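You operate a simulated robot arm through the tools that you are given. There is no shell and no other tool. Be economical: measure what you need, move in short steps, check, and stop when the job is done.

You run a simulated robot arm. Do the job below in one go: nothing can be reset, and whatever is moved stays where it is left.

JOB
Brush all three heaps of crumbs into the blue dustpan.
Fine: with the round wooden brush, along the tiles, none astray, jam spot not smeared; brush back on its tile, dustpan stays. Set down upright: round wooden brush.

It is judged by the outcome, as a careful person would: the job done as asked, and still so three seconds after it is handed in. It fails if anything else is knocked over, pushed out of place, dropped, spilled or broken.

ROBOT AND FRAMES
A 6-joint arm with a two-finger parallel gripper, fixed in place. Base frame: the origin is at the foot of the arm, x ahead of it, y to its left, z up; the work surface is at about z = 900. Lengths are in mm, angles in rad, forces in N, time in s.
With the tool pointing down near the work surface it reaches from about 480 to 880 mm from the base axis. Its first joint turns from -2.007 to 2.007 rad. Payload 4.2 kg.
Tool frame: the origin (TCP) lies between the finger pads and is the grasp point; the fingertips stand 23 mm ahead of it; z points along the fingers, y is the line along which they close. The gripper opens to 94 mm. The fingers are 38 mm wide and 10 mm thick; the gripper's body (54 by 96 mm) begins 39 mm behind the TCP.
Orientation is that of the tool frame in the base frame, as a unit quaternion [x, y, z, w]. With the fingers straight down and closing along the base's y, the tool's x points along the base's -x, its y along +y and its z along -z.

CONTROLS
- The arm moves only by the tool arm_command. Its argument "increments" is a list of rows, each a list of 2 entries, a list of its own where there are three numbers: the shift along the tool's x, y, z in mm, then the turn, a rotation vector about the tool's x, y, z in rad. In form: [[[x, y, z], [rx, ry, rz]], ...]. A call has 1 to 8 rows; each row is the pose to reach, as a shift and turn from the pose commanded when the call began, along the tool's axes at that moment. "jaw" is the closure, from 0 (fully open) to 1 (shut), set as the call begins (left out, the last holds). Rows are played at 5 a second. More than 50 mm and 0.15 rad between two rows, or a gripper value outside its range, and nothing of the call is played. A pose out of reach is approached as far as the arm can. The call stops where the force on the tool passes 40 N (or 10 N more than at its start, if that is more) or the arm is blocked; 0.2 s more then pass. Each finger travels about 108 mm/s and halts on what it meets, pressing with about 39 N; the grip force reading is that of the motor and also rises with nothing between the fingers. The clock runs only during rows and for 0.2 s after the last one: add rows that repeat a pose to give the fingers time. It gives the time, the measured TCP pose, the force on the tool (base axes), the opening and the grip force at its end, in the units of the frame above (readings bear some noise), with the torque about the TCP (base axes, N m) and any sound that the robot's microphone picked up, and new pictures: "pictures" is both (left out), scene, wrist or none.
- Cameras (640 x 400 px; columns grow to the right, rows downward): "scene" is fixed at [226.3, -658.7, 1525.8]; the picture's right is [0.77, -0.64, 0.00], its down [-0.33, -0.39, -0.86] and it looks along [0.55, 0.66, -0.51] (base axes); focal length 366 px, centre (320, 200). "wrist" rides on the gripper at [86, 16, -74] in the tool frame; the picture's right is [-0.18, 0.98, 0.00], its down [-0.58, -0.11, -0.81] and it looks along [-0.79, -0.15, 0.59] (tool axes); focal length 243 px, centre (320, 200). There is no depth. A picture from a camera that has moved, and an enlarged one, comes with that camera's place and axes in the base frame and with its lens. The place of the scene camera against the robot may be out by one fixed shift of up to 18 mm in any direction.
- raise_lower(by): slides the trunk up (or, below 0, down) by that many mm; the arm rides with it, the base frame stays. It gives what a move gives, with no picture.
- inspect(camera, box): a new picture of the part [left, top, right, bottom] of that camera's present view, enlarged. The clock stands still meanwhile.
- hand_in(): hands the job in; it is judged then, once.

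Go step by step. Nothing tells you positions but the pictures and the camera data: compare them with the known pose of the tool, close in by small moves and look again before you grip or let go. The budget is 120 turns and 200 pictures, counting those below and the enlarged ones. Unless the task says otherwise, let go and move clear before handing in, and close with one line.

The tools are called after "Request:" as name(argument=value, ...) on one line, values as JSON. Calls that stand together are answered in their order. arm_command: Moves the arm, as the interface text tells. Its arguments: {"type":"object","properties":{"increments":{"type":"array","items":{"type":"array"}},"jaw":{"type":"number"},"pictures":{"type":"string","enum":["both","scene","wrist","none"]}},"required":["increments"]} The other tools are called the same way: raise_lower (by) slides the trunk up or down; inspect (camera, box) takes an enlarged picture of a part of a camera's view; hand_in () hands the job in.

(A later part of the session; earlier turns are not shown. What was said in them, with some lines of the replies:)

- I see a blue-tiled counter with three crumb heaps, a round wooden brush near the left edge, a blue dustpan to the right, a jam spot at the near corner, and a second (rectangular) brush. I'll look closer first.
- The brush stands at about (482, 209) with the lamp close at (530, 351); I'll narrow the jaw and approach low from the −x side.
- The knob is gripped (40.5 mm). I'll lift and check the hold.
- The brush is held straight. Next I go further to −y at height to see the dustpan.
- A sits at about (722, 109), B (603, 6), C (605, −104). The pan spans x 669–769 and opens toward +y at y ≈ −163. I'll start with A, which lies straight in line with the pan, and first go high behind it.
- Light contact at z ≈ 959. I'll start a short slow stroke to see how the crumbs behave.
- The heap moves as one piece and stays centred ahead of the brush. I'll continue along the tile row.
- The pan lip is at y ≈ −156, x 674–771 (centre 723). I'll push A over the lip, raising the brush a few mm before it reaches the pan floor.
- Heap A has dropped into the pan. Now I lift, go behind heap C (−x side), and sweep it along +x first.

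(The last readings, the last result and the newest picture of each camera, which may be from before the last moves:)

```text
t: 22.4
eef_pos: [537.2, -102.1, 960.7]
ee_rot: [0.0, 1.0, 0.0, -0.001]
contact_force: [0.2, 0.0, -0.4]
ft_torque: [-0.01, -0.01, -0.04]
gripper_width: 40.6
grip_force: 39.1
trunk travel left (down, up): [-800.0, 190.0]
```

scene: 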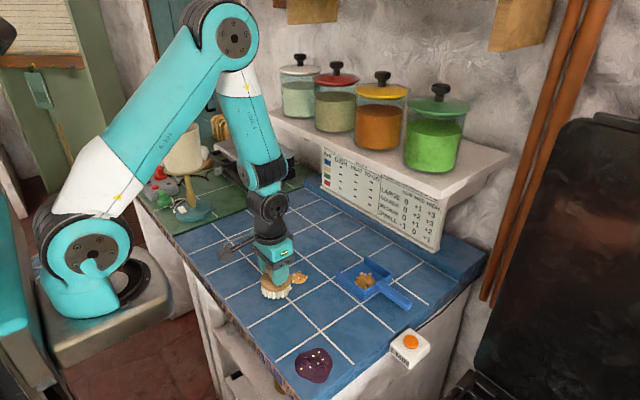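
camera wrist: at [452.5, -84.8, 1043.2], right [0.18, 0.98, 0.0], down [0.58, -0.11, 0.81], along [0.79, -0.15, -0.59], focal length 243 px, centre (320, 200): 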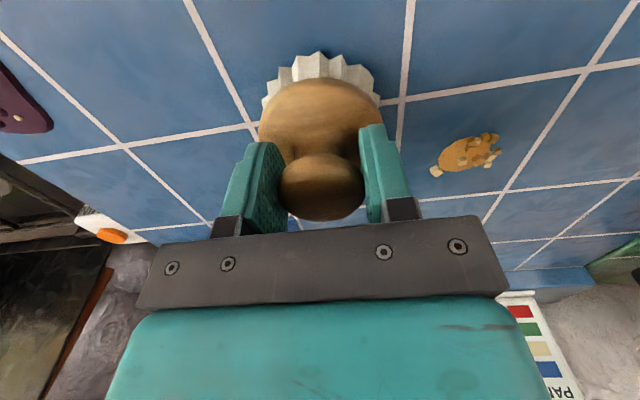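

Request:
arm_command(increments=[[[-10, 0, 1], [0, 0, 0]], [[-20, 0, 1], [0, 0, 0]], [[-30, 0, 1], [0, 0, 0]], [[-40, 0, 1], [0, 0, 0]], [[-50, 0, 1], [0, 0, 0]], [[-60, 0, 1], [0, 0, 0]], [[-60, 0, 1], [0, 0, 0]]])

Request:
inspect(camera="scene", box=[250, 220, 370, 310])

```text
t: 24.0
eef_pos: [597.2, -103.4, 959.5]
ee_rot: [0.001, 1.0, -0.001, 0.0]
contact_force: [-2.9, -1.1, 10.4]
ft_torque: [-0.05, 0.11, -0.02]
gripper_width: 40.7
grip_force: 39.0
trunk travel left (down, up): [-800.0, 190.0]
camera wrist: at [512.4, -85.8, 1034.0], right [0.19, 0.98, 0.0], down [0.58, -0.11, 0.81], along [0.79, -0.15, -0.59], focal length 243 px, centre (320, 200)
```

scene: 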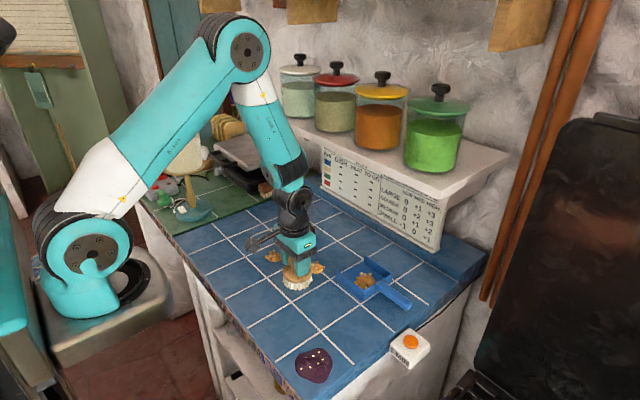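
wrist: 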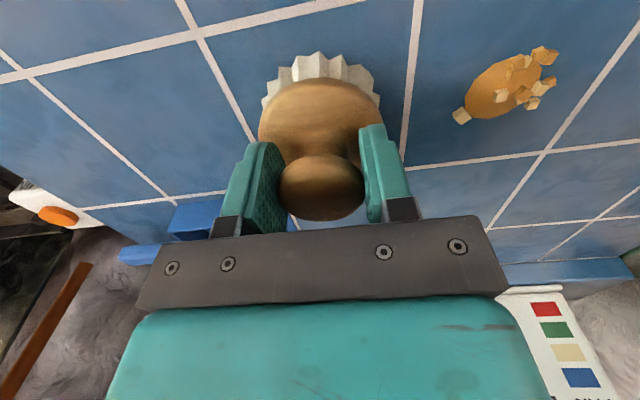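

```text
4.44 times, centred on (310, 265) of scene
camera zoom: at [226.3, -658.7, 1525.8], right [0.77, -0.64, 0.0], down [-0.33, -0.39, -0.86], along [0.55, 0.66, -0.51], focal length 1626 px, centre (364, -89)
```

zoom: 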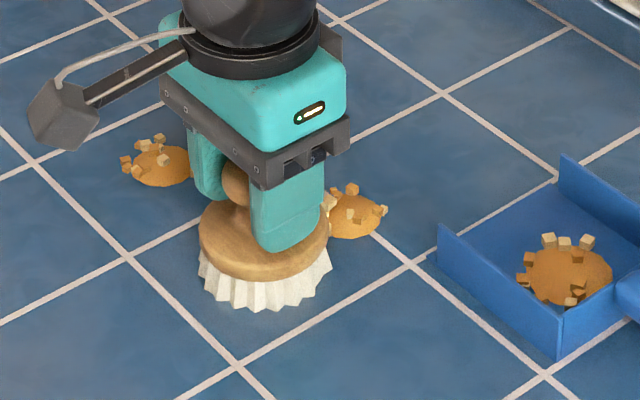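

Request:
arm_command(increments=[[[-10, -2, 0], [0, 0, 0]], [[-20, -3, 0], [0, 0, 0]], [[-30, -3, 0], [0, 0, 0]], [[-40, -3, 0], [0, 0, 0]], [[-50, -3, 0], [0, 0, 0]], [[-62, -3, 0], [0, 0, 0]], [[-62, -3, 0], [0, 0, 0]]])

Request:
inspect(camera="scene", box=[270, 210, 390, 300])

```text
t: 25.6
eef_pos: [657.9, -106.0, 960.0]
ee_rot: [0.0, 1.0, 0.0, 0.0]
contact_force: [-0.2, -0.2, -1.0]
ft_torque: [-0.02, -0.03, 0.0]
gripper_width: 40.8
grip_force: 38.7
trunk travel left (down, up): [-800.0, 190.0]
camera wrist: at [573.8, -89.3, 1035.6], right [0.18, 0.98, 0.0], down [0.58, -0.11, 0.81], along [0.79, -0.15, -0.59], focal length 243 px, centre (320, 200)
```

scene: 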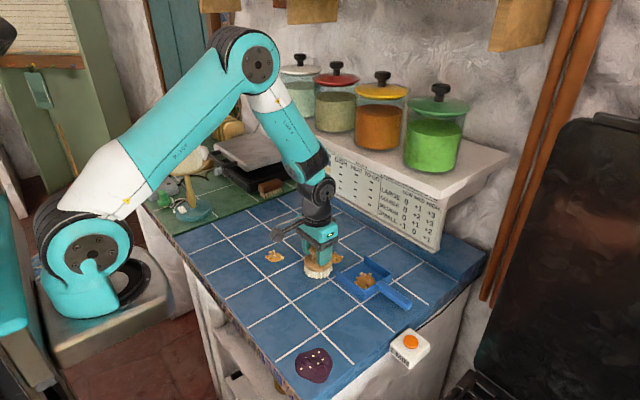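
wrist: 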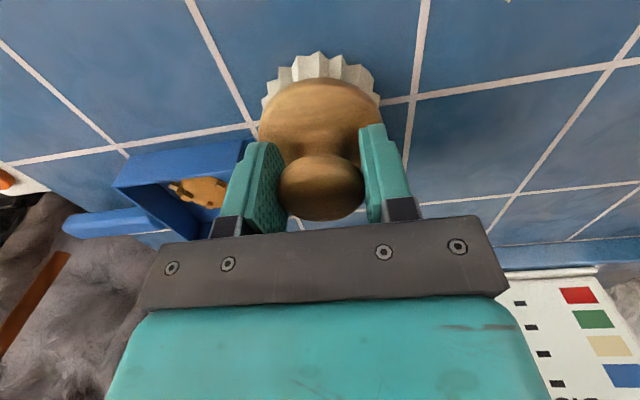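

```text
4.44 times, centred on (330, 255) of scene
camera zoom: at [226.3, -658.7, 1525.8], right [0.77, -0.64, 0.0], down [-0.33, -0.39, -0.86], along [0.55, 0.66, -0.51], focal length 1626 px, centre (276, -44)
```

zoom: 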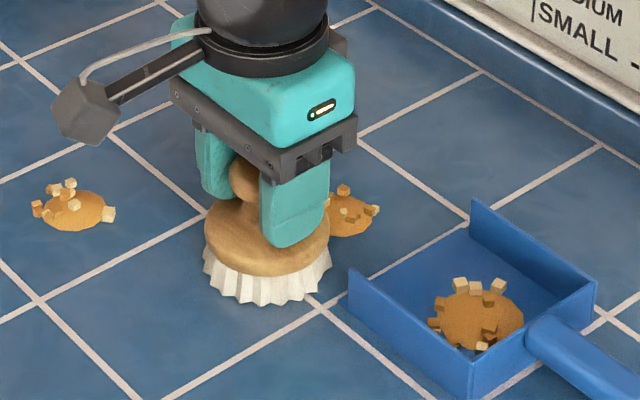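

C is now at about (722, −106), in line with the pan. I'll lift, place the brush on its +y side and sweep toward the pan.

Request:
arm_command(increments=[[[6, 0, 0], [0, 0, 0]], [[6, 0, -45], [0, 0, 0]], [[-15, 35, -50], [0, 0, 0]], [[-45, 70, -50], [0, 0, 0]], [[-63, 80, -40], [0, 0, 0]], [[-63, 80, -6], [0, 0, 0]], [[-63, 80, -5], [0, 0, 0]]])

Request:
inspect(camera="wrist", box=[60, 40, 300, 220])

```text
t: 27.2
eef_pos: [723.4, -25.3, 964.2]
ee_rot: [0.0, 1.0, 0.0, -0.001]
contact_force: [0.1, -0.1, -1.4]
ft_torque: [0.04, 0.01, -0.01]
gripper_width: 40.8
grip_force: 39.0
trunk travel left (down, up): [-800.0, 190.0]
camera wrist: at [639.4, -7.9, 1037.9], right [0.18, 0.98, 0.0], down [0.58, -0.11, 0.81], along [0.79, -0.15, -0.59], focal length 243 px, centre (320, 200)
```

scene: 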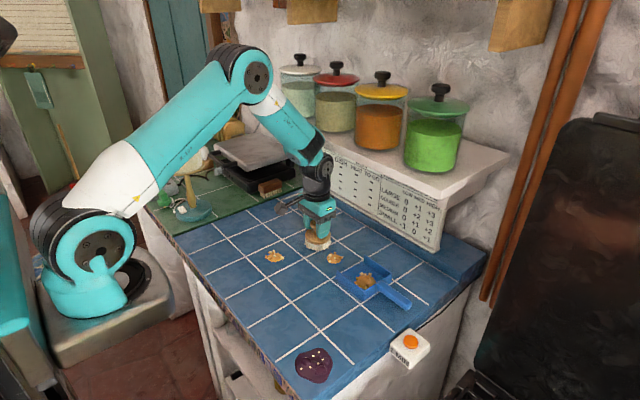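
wrist: 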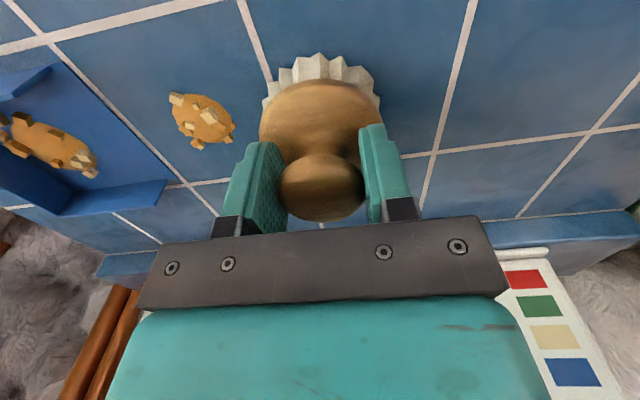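

```text
2.22 times, centred on (180, 130) of wrist
camera zoom: at [639.4, -7.9, 1037.9], right [0.18, 0.98, 0.0], down [0.58, -0.11, 0.81], along [0.79, -0.15, -0.59], focal length 539 px, centre (631, 356)
```

zoom: 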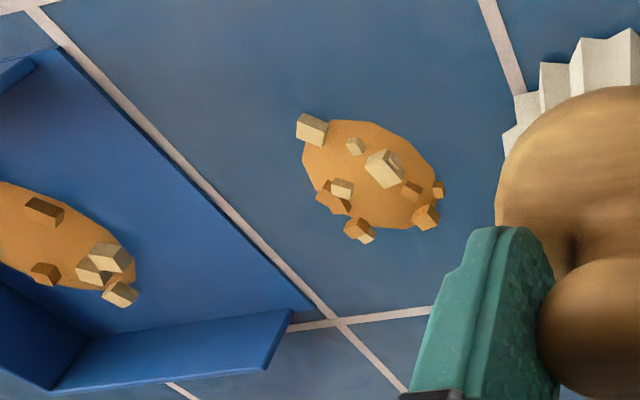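

Request:
arm_command(increments=[[[3, 0, 4.5], [0, 0, 0]], [[3, 0, 4.5], [0, 0, 0]], [[3, -12, 4.5], [0, 0, 0]], [[3, -25, 4.5], [0, 0, 0]], [[2, -38, 4.5], [0, 0, 0]], [[1, -51, 4.5], [0, 0, 0]], [[0, -62, 4], [0, 0, 0]], [[0, -62, 4], [0, 0, 0]]])

Request:
inspect(camera="wrist", box=[60, 40, 300, 220])

```text
t: 29.0
eef_pos: [722.4, -87.2, 961.0]
ee_rot: [0.0, 1.0, 0.001, -0.001]
contact_force: [-0.6, -0.1, -0.6]
ft_torque: [-0.01, 0.0, -0.01]
gripper_width: 40.5
grip_force: 38.7
trunk travel left (down, up): [-800.0, 190.0]
camera wrist: at [636.7, -70.8, 1035.4], right [0.18, 0.98, 0.0], down [0.58, -0.11, 0.81], along [0.79, -0.15, -0.59], focal length 243 px, centre (320, 200)
```

scene: 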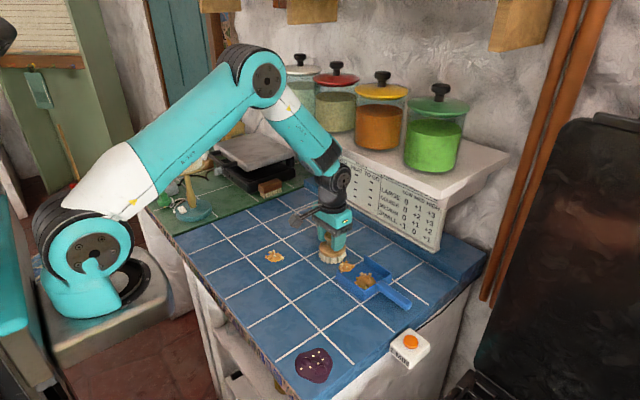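
wrist: 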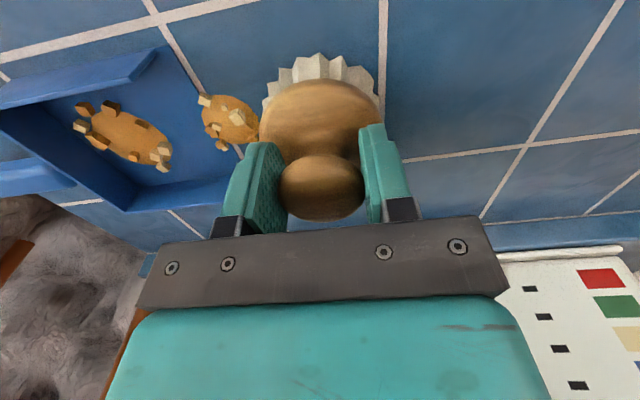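

```text
2.22 times, centred on (180, 130) of wrist
camera zoom: at [636.7, -70.8, 1035.4], right [0.18, 0.98, 0.0], down [0.58, -0.11, 0.81], along [0.79, -0.15, -0.59], focal length 539 px, centre (631, 356)
```

zoom: 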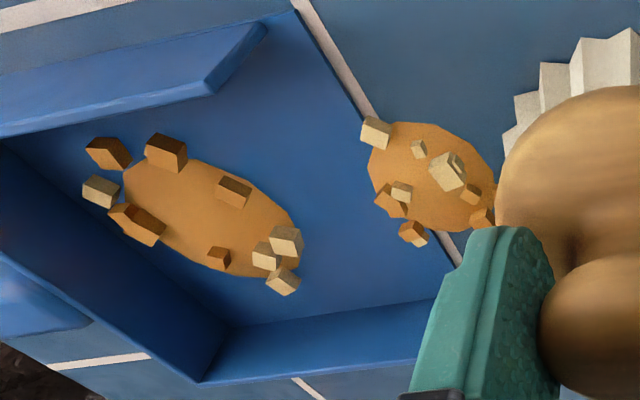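

Request:
arm_command(increments=[[[1, -9, 0], [0, 0, 0]], [[1, -18, -1.5], [0, 0, 0]], [[1, -25, -3], [0, 0, 0]], [[1, -25, -3], [0, 0, 0]]])

Request:
inspect(camera="wrist", box=[60, 40, 300, 220])

```text
t: 30.0
eef_pos: [721.0, -112.2, 963.7]
ee_rot: [0.0, 1.0, 0.0, 0.0]
contact_force: [-0.6, -0.8, -1.0]
ft_torque: [0.0, -0.02, -0.01]
gripper_width: 40.6
grip_force: 38.7
trunk travel left (down, up): [-800.0, 190.0]
camera wrist: at [636.2, -95.2, 1037.8], right [0.18, 0.98, 0.0], down [0.58, -0.11, 0.81], along [0.79, -0.15, -0.59], focal length 243 px, centre (320, 200)
```

scene: 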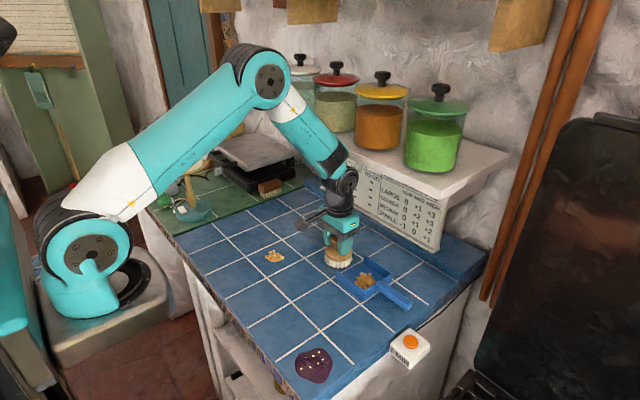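
wrist: 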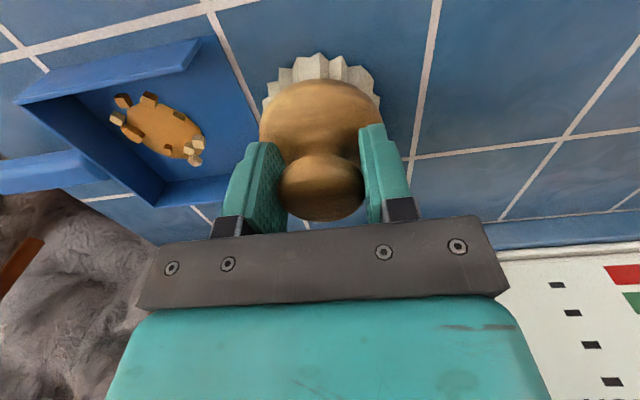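

```text
2.22 times, centred on (180, 130) of wrist
camera zoom: at [636.2, -95.2, 1037.8], right [0.18, 0.98, 0.0], down [0.58, -0.11, 0.81], along [0.79, -0.15, -0.59], focal length 539 px, centre (631, 356)
```

zoom: 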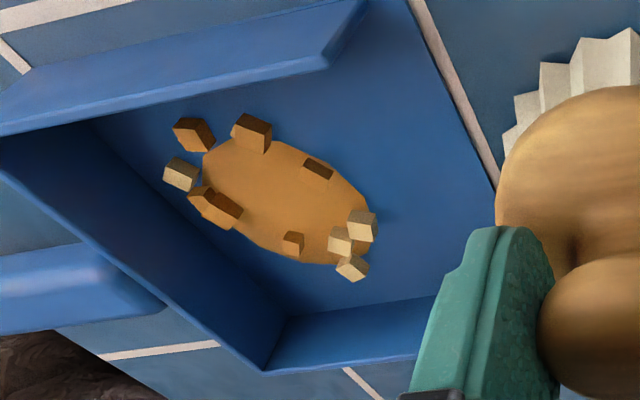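

C is collected too (its heap vanished from the tiles into the pan). Now the last heap, B: I place the brush on its −x side.

Request:
arm_command(increments=[[[0, 15, -40], [0, 0, 0]], [[35, 40, -60], [0, 0, 0]], [[72, 65, -60], [0, 0, 0]], [[109, 90, -60], [0, 0, 0]], [[146, 110, -60], [0, 0, 0]], [[180, 118, -50], [0, 0, 0]], [[185, 118, -10], [0, 0, 0]], [[185, 118, -3], [0, 0, 0]]])

Request:
inspect(camera="scene", box=[210, 200, 330, 290])

```text
t: 31.8
eef_pos: [533.7, 4.7, 966.0]
ee_rot: [0.0, 1.0, 0.0, 0.0]
contact_force: [0.2, 0.1, -0.9]
ft_torque: [0.01, -0.01, -0.01]
gripper_width: 40.9
grip_force: 39.2
trunk travel left (down, up): [-800.0, 190.0]
camera wrist: at [449.9, 22.0, 1041.1], right [0.18, 0.98, 0.0], down [0.58, -0.11, 0.81], along [0.79, -0.15, -0.59], focal length 243 px, centre (320, 200)
```

scene: 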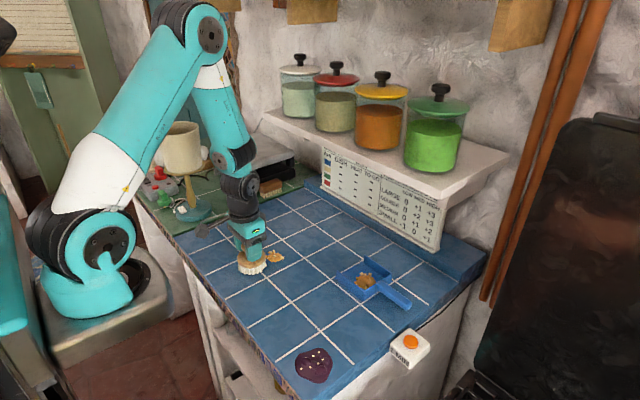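
wrist: 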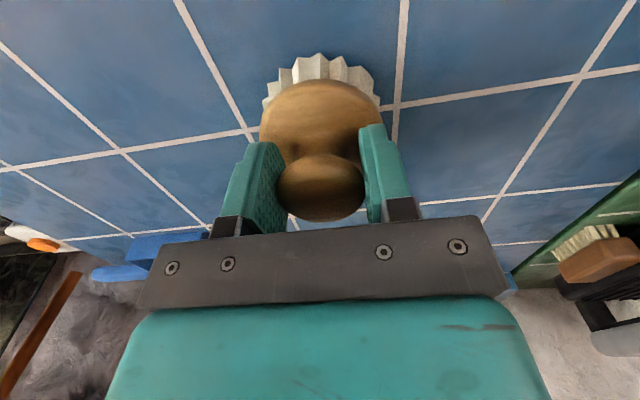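

```text
4.44 times, centred on (270, 245) of scene
camera zoom: at [226.3, -658.7, 1525.8], right [0.77, -0.64, 0.0], down [-0.33, -0.39, -0.86], along [0.55, 0.66, -0.51], focal length 1626 px, centre (542, 0)
```

zoom: 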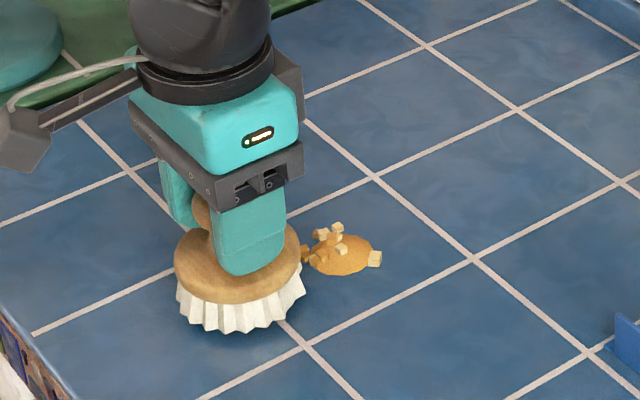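

Request:
arm_command(increments=[[[0, -2, 3], [0, 0, 0]], [[0, -2, 6.5], [0, 0, 0]], [[0, -2, 6.5], [0, 0, 0]], [[-12, -2, 6.5], [0, 0, 0]], [[-24, -2, 6.5], [0, 0, 0]], [[-36, -2, 6.5], [0, 0, 0]], [[-48, -2, 6.5], [0, 0, 0]], [[-48, -2, 6.5], [0, 0, 0]]])

Request:
inspect(camera="scene", box=[220, 200, 340, 290])

```text
t: 33.6
eef_pos: [584.2, 3.1, 961.0]
ee_rot: [0.001, 1.0, 0.0, 0.001]
contact_force: [0.3, -0.1, -0.5]
ft_torque: [-0.02, -0.02, 0.02]
gripper_width: 41.0
grip_force: 39.1
trunk travel left (down, up): [-800.0, 190.0]
camera wrist: at [499.3, 19.8, 1035.8], right [0.19, 0.98, 0.0], down [0.58, -0.11, 0.81], along [0.79, -0.15, -0.59], focal length 243 px, centre (320, 200)
```

scene: 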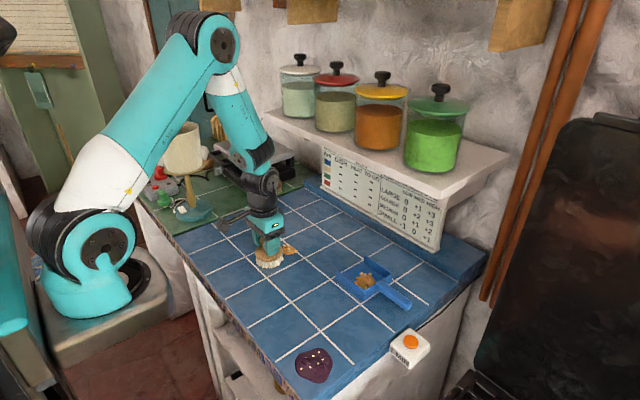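
wrist: 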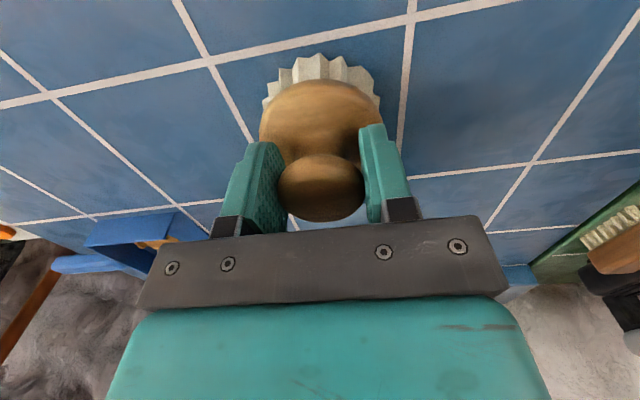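

```text
4.44 times, centred on (280, 245) of scene
camera zoom: at [226.3, -658.7, 1525.8], right [0.77, -0.64, 0.0], down [-0.33, -0.39, -0.86], along [0.55, 0.66, -0.51], focal length 1626 px, centre (498, 0)
```

zoom: 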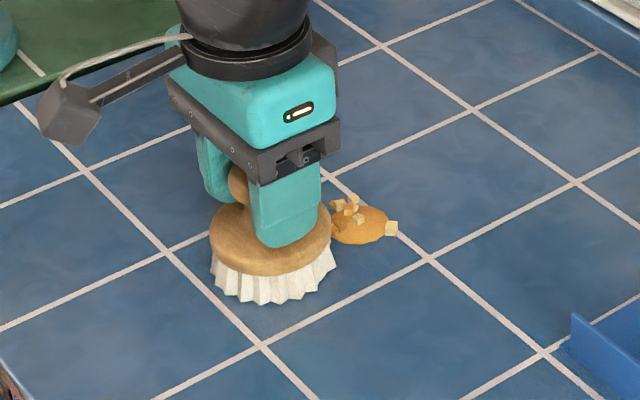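

Request:
arm_command(increments=[[[-10, -1, 0], [0, 0, 0]], [[-20, -2, 0], [0, 0, 0]], [[-30, -2, 0], [0, 0, 0]], [[-41, -2, 0], [0, 0, 0]], [[-52, -2, 0], [0, 0, 0]], [[-63, -2, 0], [0, 0, 0]], [[-74, -2, 0], [0, 0, 0]], [[-74, -2, 0], [0, 0, 0]]])

Request:
inspect(camera="scene", box=[240, 190, 360, 280])

```text
t: 35.4
eef_pos: [658.9, 1.6, 961.1]
ee_rot: [0.0, 1.0, 0.0, 0.0]
contact_force: [-0.7, 0.4, -0.7]
ft_torque: [0.02, 0.01, -0.03]
gripper_width: 40.8
grip_force: 39.1
trunk travel left (down, up): [-800.0, 190.0]
camera wrist: at [573.5, 18.9, 1035.3], right [0.18, 0.98, 0.0], down [0.58, -0.11, 0.81], along [0.79, -0.15, -0.59], focal length 243 px, centre (320, 200)
```

scene: 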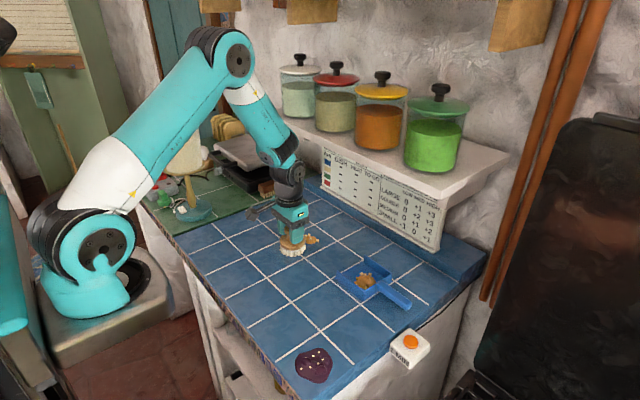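
wrist: 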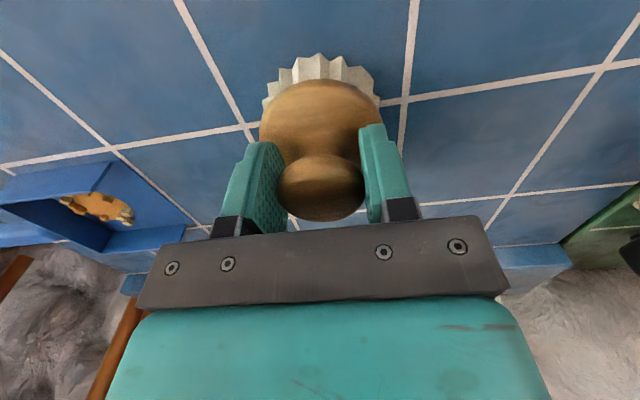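

```text
4.44 times, centred on (300, 235) of scene
camera zoom: at [226.3, -658.7, 1525.8], right [0.77, -0.64, 0.0], down [-0.33, -0.39, -0.86], along [0.55, 0.66, -0.51], focal length 1626 px, centre (409, 44)
```

zoom: 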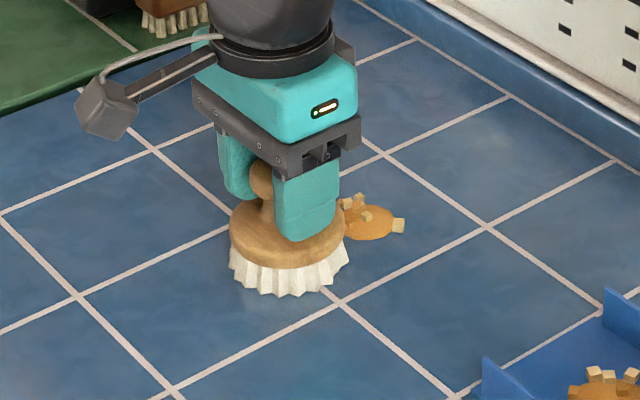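

B is at about (722, 0). I'll lift round to its +y side and sweep it down the tile row to the pan.

Request:
arm_command(increments=[[[6, 0, 0], [0, 0, 0]], [[6, 0, -45], [0, 0, 0]], [[-15, 35, -50], [0, 0, 0]], [[-45, 70, -50], [0, 0, 0]], [[-62, 80, -40], [0, 0, 0]], [[-62, 80, -6], [0, 0, 0]], [[-62, 80, -5], [0, 0, 0]]])

Request:
inspect(camera="wrist", box=[60, 40, 300, 220])

```text
t: 37.0
eef_pos: [721.9, 81.6, 964.7]
ee_rot: [0.0, 1.0, 0.0, 0.0]
contact_force: [-0.7, -0.9, -0.1]
ft_torque: [-0.02, -0.04, 0.0]
gripper_width: 40.7
grip_force: 39.1
trunk travel left (down, up): [-800.0, 190.0]
camera wrist: at [635.8, 99.2, 1040.2], right [0.18, 0.98, 0.0], down [0.58, -0.11, 0.81], along [0.79, -0.15, -0.59], focal length 243 px, centre (320, 200)
```

scene: 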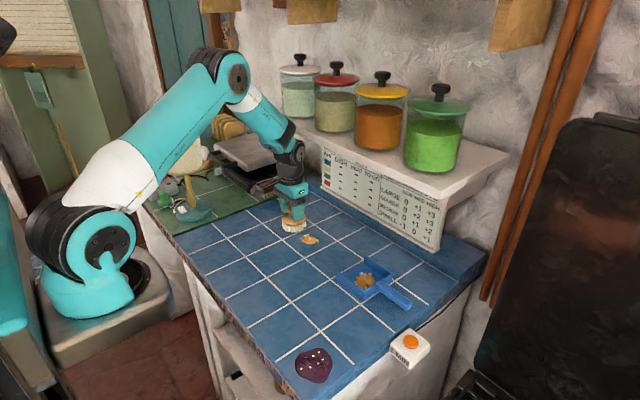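
wrist: 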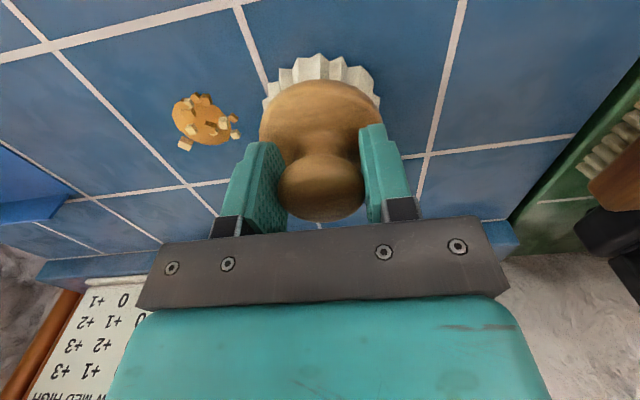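

```text
2.22 times, centred on (180, 130) of wrist
camera zoom: at [635.8, 99.2, 1040.2], right [0.18, 0.98, 0.0], down [0.58, -0.11, 0.81], along [0.79, -0.15, -0.59], focal length 539 px, centre (631, 356)
```

zoom: 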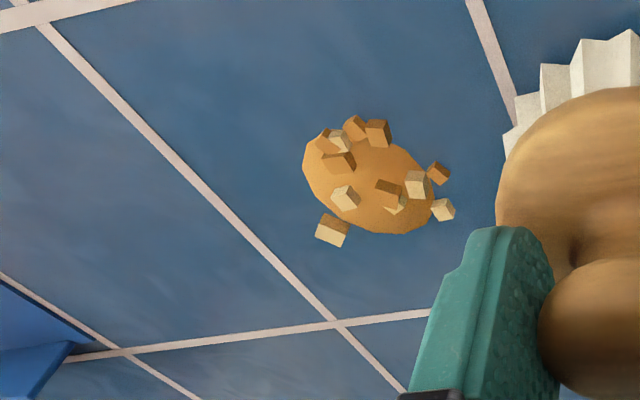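

Request:
arm_command(increments=[[[2, 0, 4], [0, 0, 0]], [[2, 0, 4.5], [0, 0, 0]], [[2, -14, 4.5], [0, 0, 0]], [[2, -28, 4.5], [0, 0, 0]], [[2, -42, 4.5], [0, 0, 0]], [[2, -56, 4.5], [0, 0, 0]], [[2, -70, 4.5], [0, 0, 0]], [[2, -80, 4.5], [0, 0, 0]]], pictures="wrist")

```text
t: 38.8
eef_pos: [719.2, 1.9, 960.8]
ee_rot: [0.0, 1.0, 0.0, 0.0]
contact_force: [0.2, 0.2, -0.5]
ft_torque: [0.01, -0.03, 0.0]
gripper_width: 40.6
grip_force: 39.4
trunk travel left (down, up): [-800.0, 190.0]
camera wrist: at [634.2, 19.2, 1035.7], right [0.18, 0.98, 0.0], down [0.58, -0.11, 0.81], along [0.79, -0.15, -0.59], focal length 243 px, centre (320, 200)
```

wrist: 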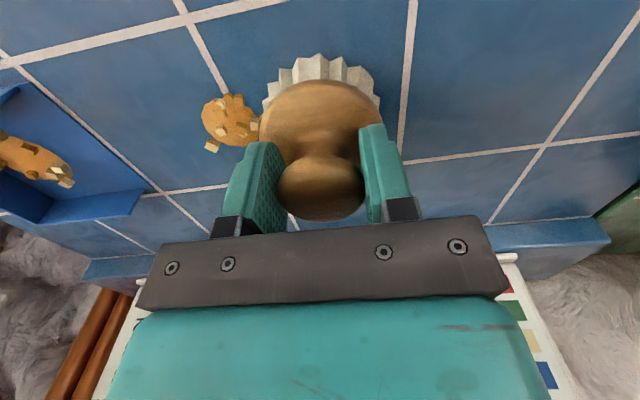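

Request:
arm_command(increments=[[[1, -12, 0], [0, 0, 0]], [[1, -25, 0], [0, 0, 0]], [[1, -38, 0], [0, 0, 0]], [[1, -51, 0], [0, 0, 0]], [[1, -64, 0], [0, 0, 0]], [[1, -77, 0], [0, 0, 0]], [[1, -85, 0], [0, 0, 0]], [[1, -85, 0], [0, 0, 0]]], pictures="wrist")

```text
t: 40.6
eef_pos: [716.9, -82.8, 960.6]
ee_rot: [0.001, 1.0, 0.0, 0.0]
contact_force: [0.2, 0.6, -0.3]
ft_torque: [-0.02, -0.03, -0.01]
gripper_width: 40.7
grip_force: 38.8
trunk travel left (down, up): [-800.0, 190.0]
camera wrist: at [631.3, -66.3, 1035.9], right [0.18, 0.98, 0.0], down [0.58, -0.11, 0.81], along [0.79, -0.15, -0.59], focal length 243 px, centre (320, 200)
```

wrist: 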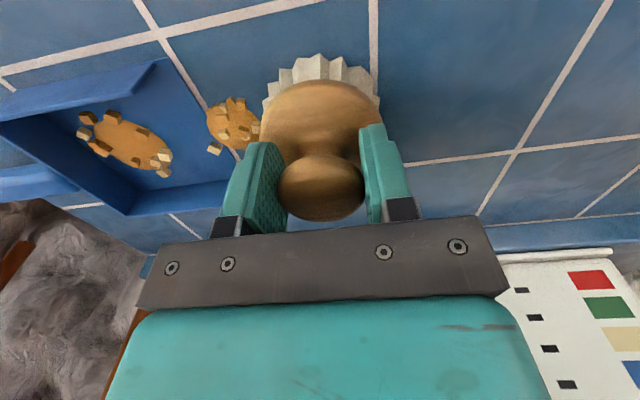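

Request:
arm_command(increments=[[[-1, -10, 0], [0, 0, 0]], [[-2, -20, -1], [0, 0, 0]], [[-3, -30, -3], [0, 0, 0]], [[-3, -30, -3], [0, 0, 0]]])

Request:
inspect(camera="wrist", box=[60, 40, 300, 220])

```text
t: 41.6
eef_pos: [719.7, -114.7, 963.1]
ee_rot: [0.001, 1.0, 0.0, 0.0]
contact_force: [-0.5, -0.1, -0.8]
ft_torque: [-0.01, -0.03, -0.01]
gripper_width: 40.9
grip_force: 39.3
trunk travel left (down, up): [-800.0, 190.0]
camera wrist: at [635.0, -97.2, 1038.5], right [0.18, 0.98, 0.0], down [0.58, -0.11, 0.81], along [0.79, -0.15, -0.59], focal length 243 px, centre (320, 200)
```

scene: 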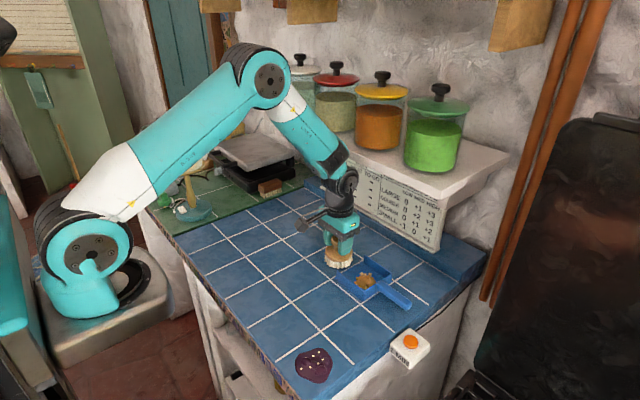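
wrist: 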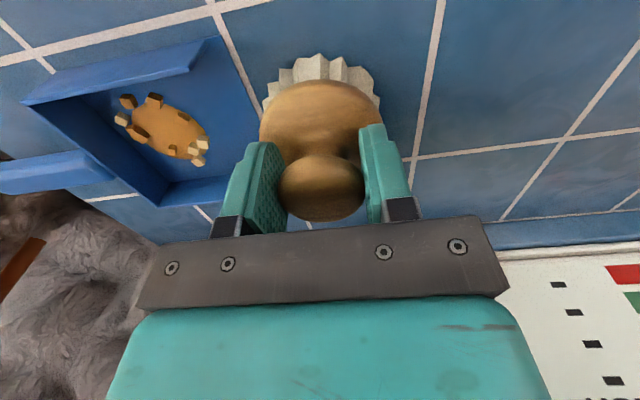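

```text
2.22 times, centred on (180, 130) of wrist
camera zoom: at [635.0, -97.2, 1038.5], right [0.18, 0.98, 0.0], down [0.58, -0.11, 0.81], along [0.79, -0.15, -0.59], focal length 539 px, centre (631, 356)
```

zoom: 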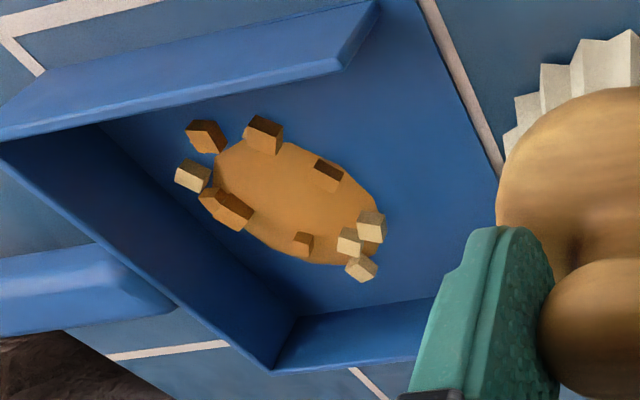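

All three heaps are in the pan and the tiles are clear. Now I return the brush to its starting spot (485, 208).

Request:
arm_command(increments=[[[0, 15, -40], [0, 0, 0]], [[25, 45, -70], [0, 0, 0]], [[52, 80, -80], [0, 0, 0]], [[79, 115, -80], [0, 0, 0]], [[106, 150, -80], [0, 0, 0]], [[133, 185, -80], [0, 0, 0]], [[160, 215, -80], [0, 0, 0]], [[185, 245, -80], [0, 0, 0]]], pictures="none")

Request:
arm_command(increments=[[[25, 30, 0], [0, 0, 0]], [[49, 60, 0], [0, 0, 0]], [[49, 77, 0], [0, 0, 0]], [[49, 77, 0], [0, 0, 0]]])

```text
t: 43.4
eef_pos: [534.3, 133.4, 1045.0]
ee_rot: [0.001, 1.0, -0.001, 0.0]
contact_force: [1.0, 0.3, -1.4]
ft_torque: [0.0, 0.04, 0.03]
gripper_width: 40.7
grip_force: 39.1
trunk travel left (down, up): [-800.0, 190.0]
```

```text
t: 44.4
eef_pos: [487.4, 208.7, 1044.9]
ee_rot: [0.001, 1.0, 0.0, 0.0]
contact_force: [0.8, 0.8, -1.1]
ft_torque: [0.03, 0.04, -0.01]
gripper_width: 40.8
grip_force: 38.9
trunk travel left (down, up): [-800.0, 190.0]
camera wrist: at [402.1, 226.4, 1119.4], right [0.19, 0.98, 0.0], down [0.58, -0.11, 0.81], along [0.79, -0.15, -0.59], focal length 243 px, centre (320, 200)
```

scene: 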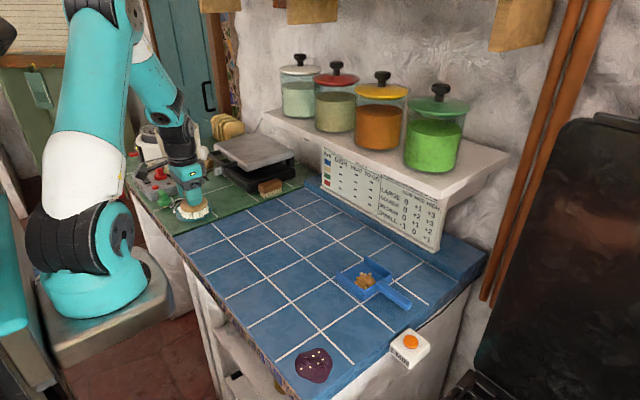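
wrist: 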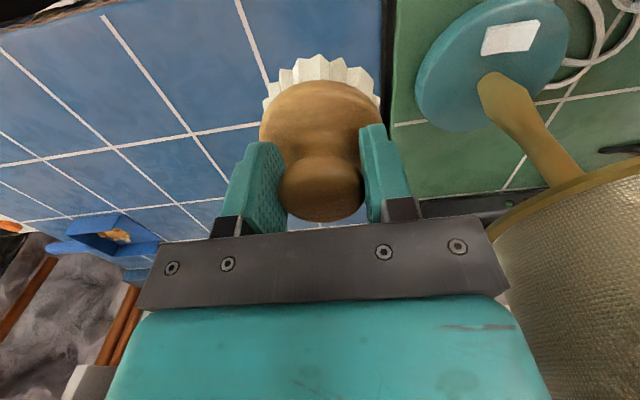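

Request:
arm_command(increments=[[[1, 0, 30], [0, 0, 0]], [[1, 0, 60], [0, 0, 0]], [[1, 0, 78], [0, 0, 0]], [[1, 0, 83], [0, 0, 0]], [[1, 0, 83], [0, 0, 0]]], pictures="none")

```text
t: 45.6
eef_pos: [486.7, 209.0, 960.8]
ee_rot: [0.001, 1.0, -0.001, 0.0]
contact_force: [0.1, 0.8, -0.8]
ft_torque: [-0.02, -0.01, -0.01]
gripper_width: 40.9
grip_force: 39.0
trunk travel left (down, up): [-800.0, 190.0]
```

Request:
arm_command(increments=[[[1, 0, 1], [0, 0, 0]], [[1, 0, 2], [0, 0, 0]], [[1, 0, 2], [0, 0, 0]]])

Request:
inspect(camera="scene", box=[150, 170, 250, 260])

```text
t: 46.4
eef_pos: [483.8, 208.9, 959.6]
ee_rot: [0.001, 1.0, 0.0, 0.0]
contact_force: [0.2, -3.5, 12.3]
ft_torque: [-0.18, 0.32, 0.08]
gripper_width: 40.8
grip_force: 38.9
trunk travel left (down, up): [-800.0, 190.0]
camera wrist: at [399.7, 225.5, 1034.3], right [0.19, 0.98, 0.0], down [0.58, -0.11, 0.81], along [0.79, -0.15, -0.59], focal length 243 px, centre (320, 200)
```

scene: 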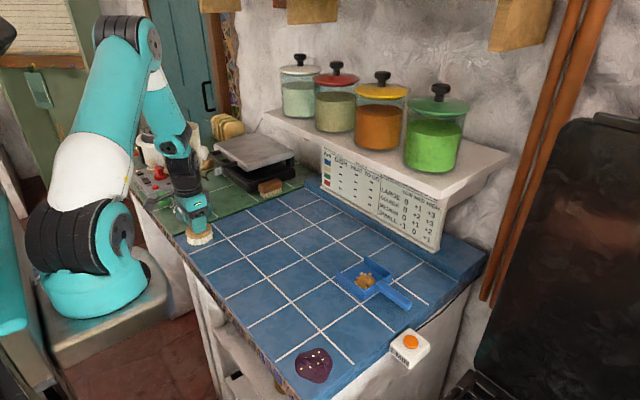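
wrist: 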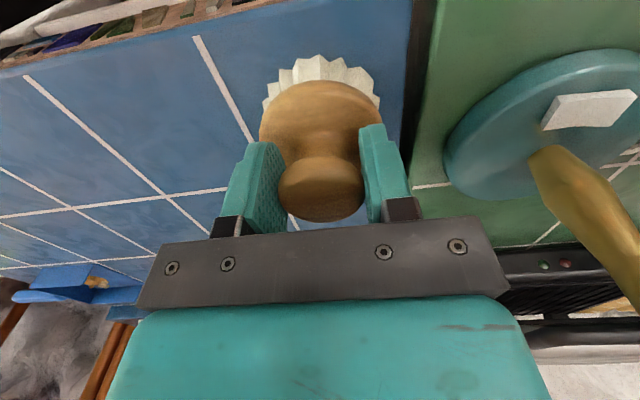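

```text
4.44 times, centred on (200, 215) of scene
camera zoom: at [226.3, -658.7, 1525.8], right [0.77, -0.64, 0.0], down [-0.33, -0.39, -0.86], along [0.55, 0.66, -0.51], focal length 1626 px, centre (853, 133)
```

zoom: 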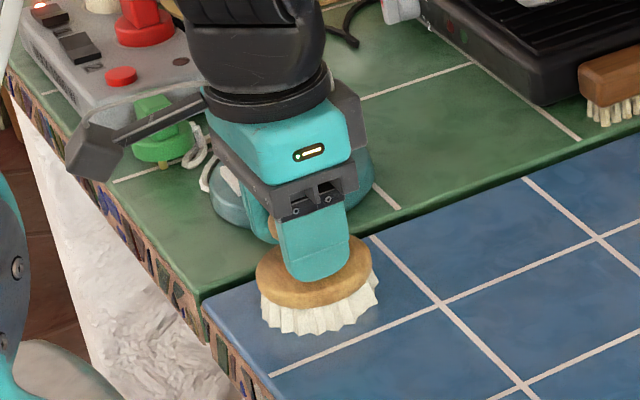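

The brush stands on its tile where it was. I'll open the jaw partly (the lamp is near) and then back off upward.

Request:
arm_command(increments=[[[0, 0, -0.4], [0, 0, 0]], [[0, 0, -0.4], [0, 0, 0]], [[0, 0, -0.4], [0, 0, 0]]], jaw=0.25)

Request:
arm_command(increments=[[[0, 0, -20], [0, 0, 0]], [[0, 0, -50], [0, 0, 0]], [[0, 0, -90], [0, 0, 0]], [[40, -20, -110], [0, 0, 0]], [[70, -40, -130], [0, 0, 0]], [[70, -40, -130], [0, 0, 0]]])

Request:
inspect(camera="scene", box=[150, 170, 250, 260])

Request:
inspect(camera="scene", box=[240, 220, 440, 390])

```text
t: 47.2
eef_pos: [483.9, 209.3, 958.8]
ee_rot: [0.001, 1.0, 0.0, 0.0]
contact_force: [0.1, -0.5, 0.1]
ft_torque: [0.04, 0.02, 0.0]
gripper_width: 70.7
grip_force: 0.1
trunk travel left (down, up): [-800.0, 190.0]
camera wrist: at [399.6, 225.9, 1034.2], right [0.18, 0.98, 0.0], down [0.58, -0.11, 0.81], along [0.79, -0.15, -0.59], focal length 243 px, centre (320, 200)
```

scene: 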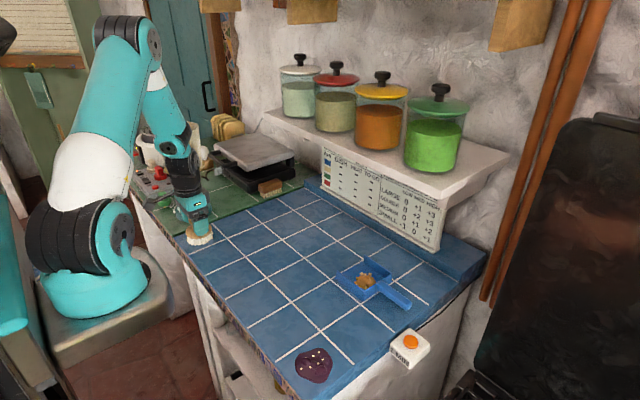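
wrist: 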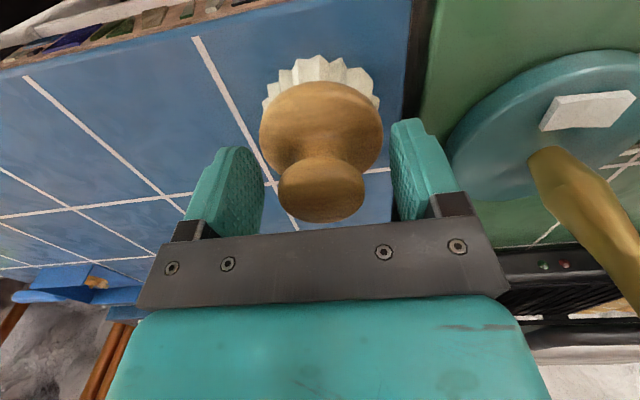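

```text
t: 48.6
eef_pos: [415.0, 167.7, 1089.2]
ee_rot: [0.001, 1.0, 0.0, 0.0]
contact_force: [-0.6, -0.1, -0.4]
ft_torque: [0.0, 0.02, 0.0]
gripper_width: 70.4
grip_force: 0.0
trunk travel left (down, up): [-800.0, 190.0]
camera wrist: at [329.6, 185.2, 1163.9], right [0.19, 0.98, 0.0], down [0.58, -0.11, 0.81], along [0.79, -0.15, -0.59], focal length 243 px, centre (320, 200)
```

scene: 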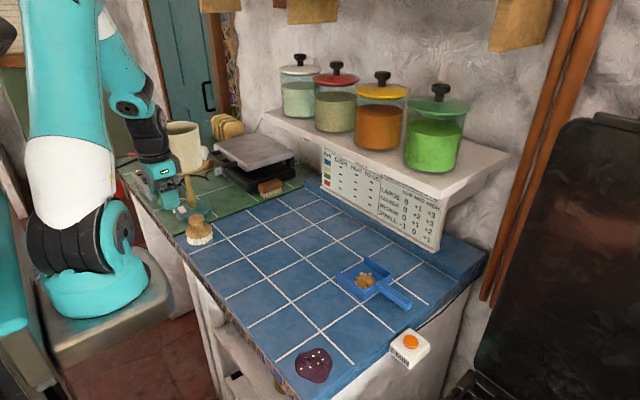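
wrist: 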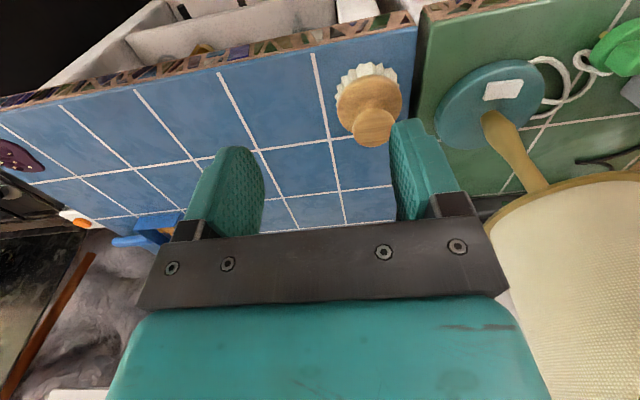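

```text
4.44 times, centred on (200, 215) of scene
camera zoom: at [226.3, -658.7, 1525.8], right [0.77, -0.64, 0.0], down [-0.33, -0.39, -0.86], along [0.55, 0.66, -0.51], focal length 1626 px, centre (853, 133)
```

zoom: 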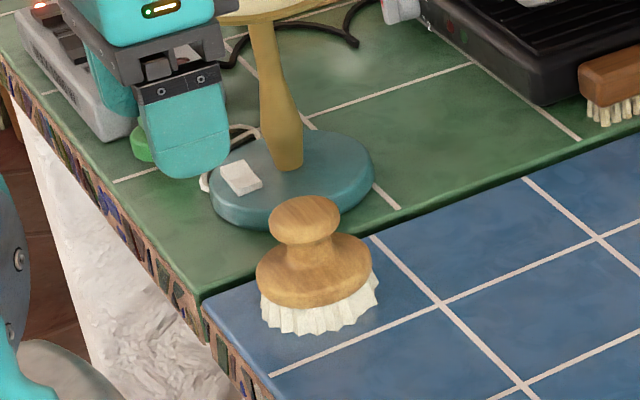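

```text
2.35 times, centred on (340, 305) of scene
camera zoom: at [226.3, -658.7, 1525.8], right [0.77, -0.64, 0.0], down [-0.33, -0.39, -0.86], along [0.55, 0.66, -0.51], focal length 861 px, centre (273, -47)
```

zoom: 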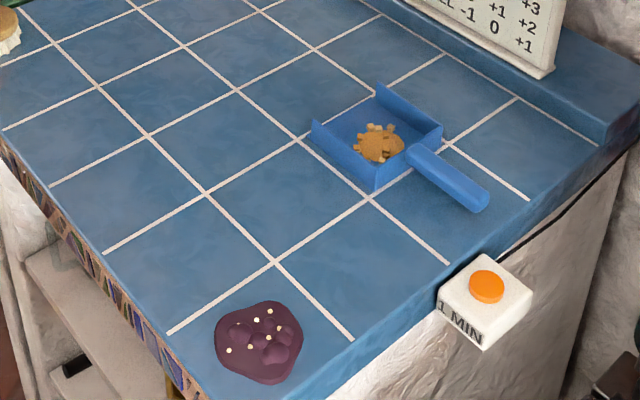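

The crumbs are in the pan, the tiles are clear, and the jam is untouched. The brush is upright on its tile, and the pan and lamp haven't moved, so I'm handing in.

Request:
hand_in()

```text
The job is handed in.
```

All three crumb heaps are in the blue dustpan, the jam spot is unsmeared, and the round wooden brush is back upright on its tile.
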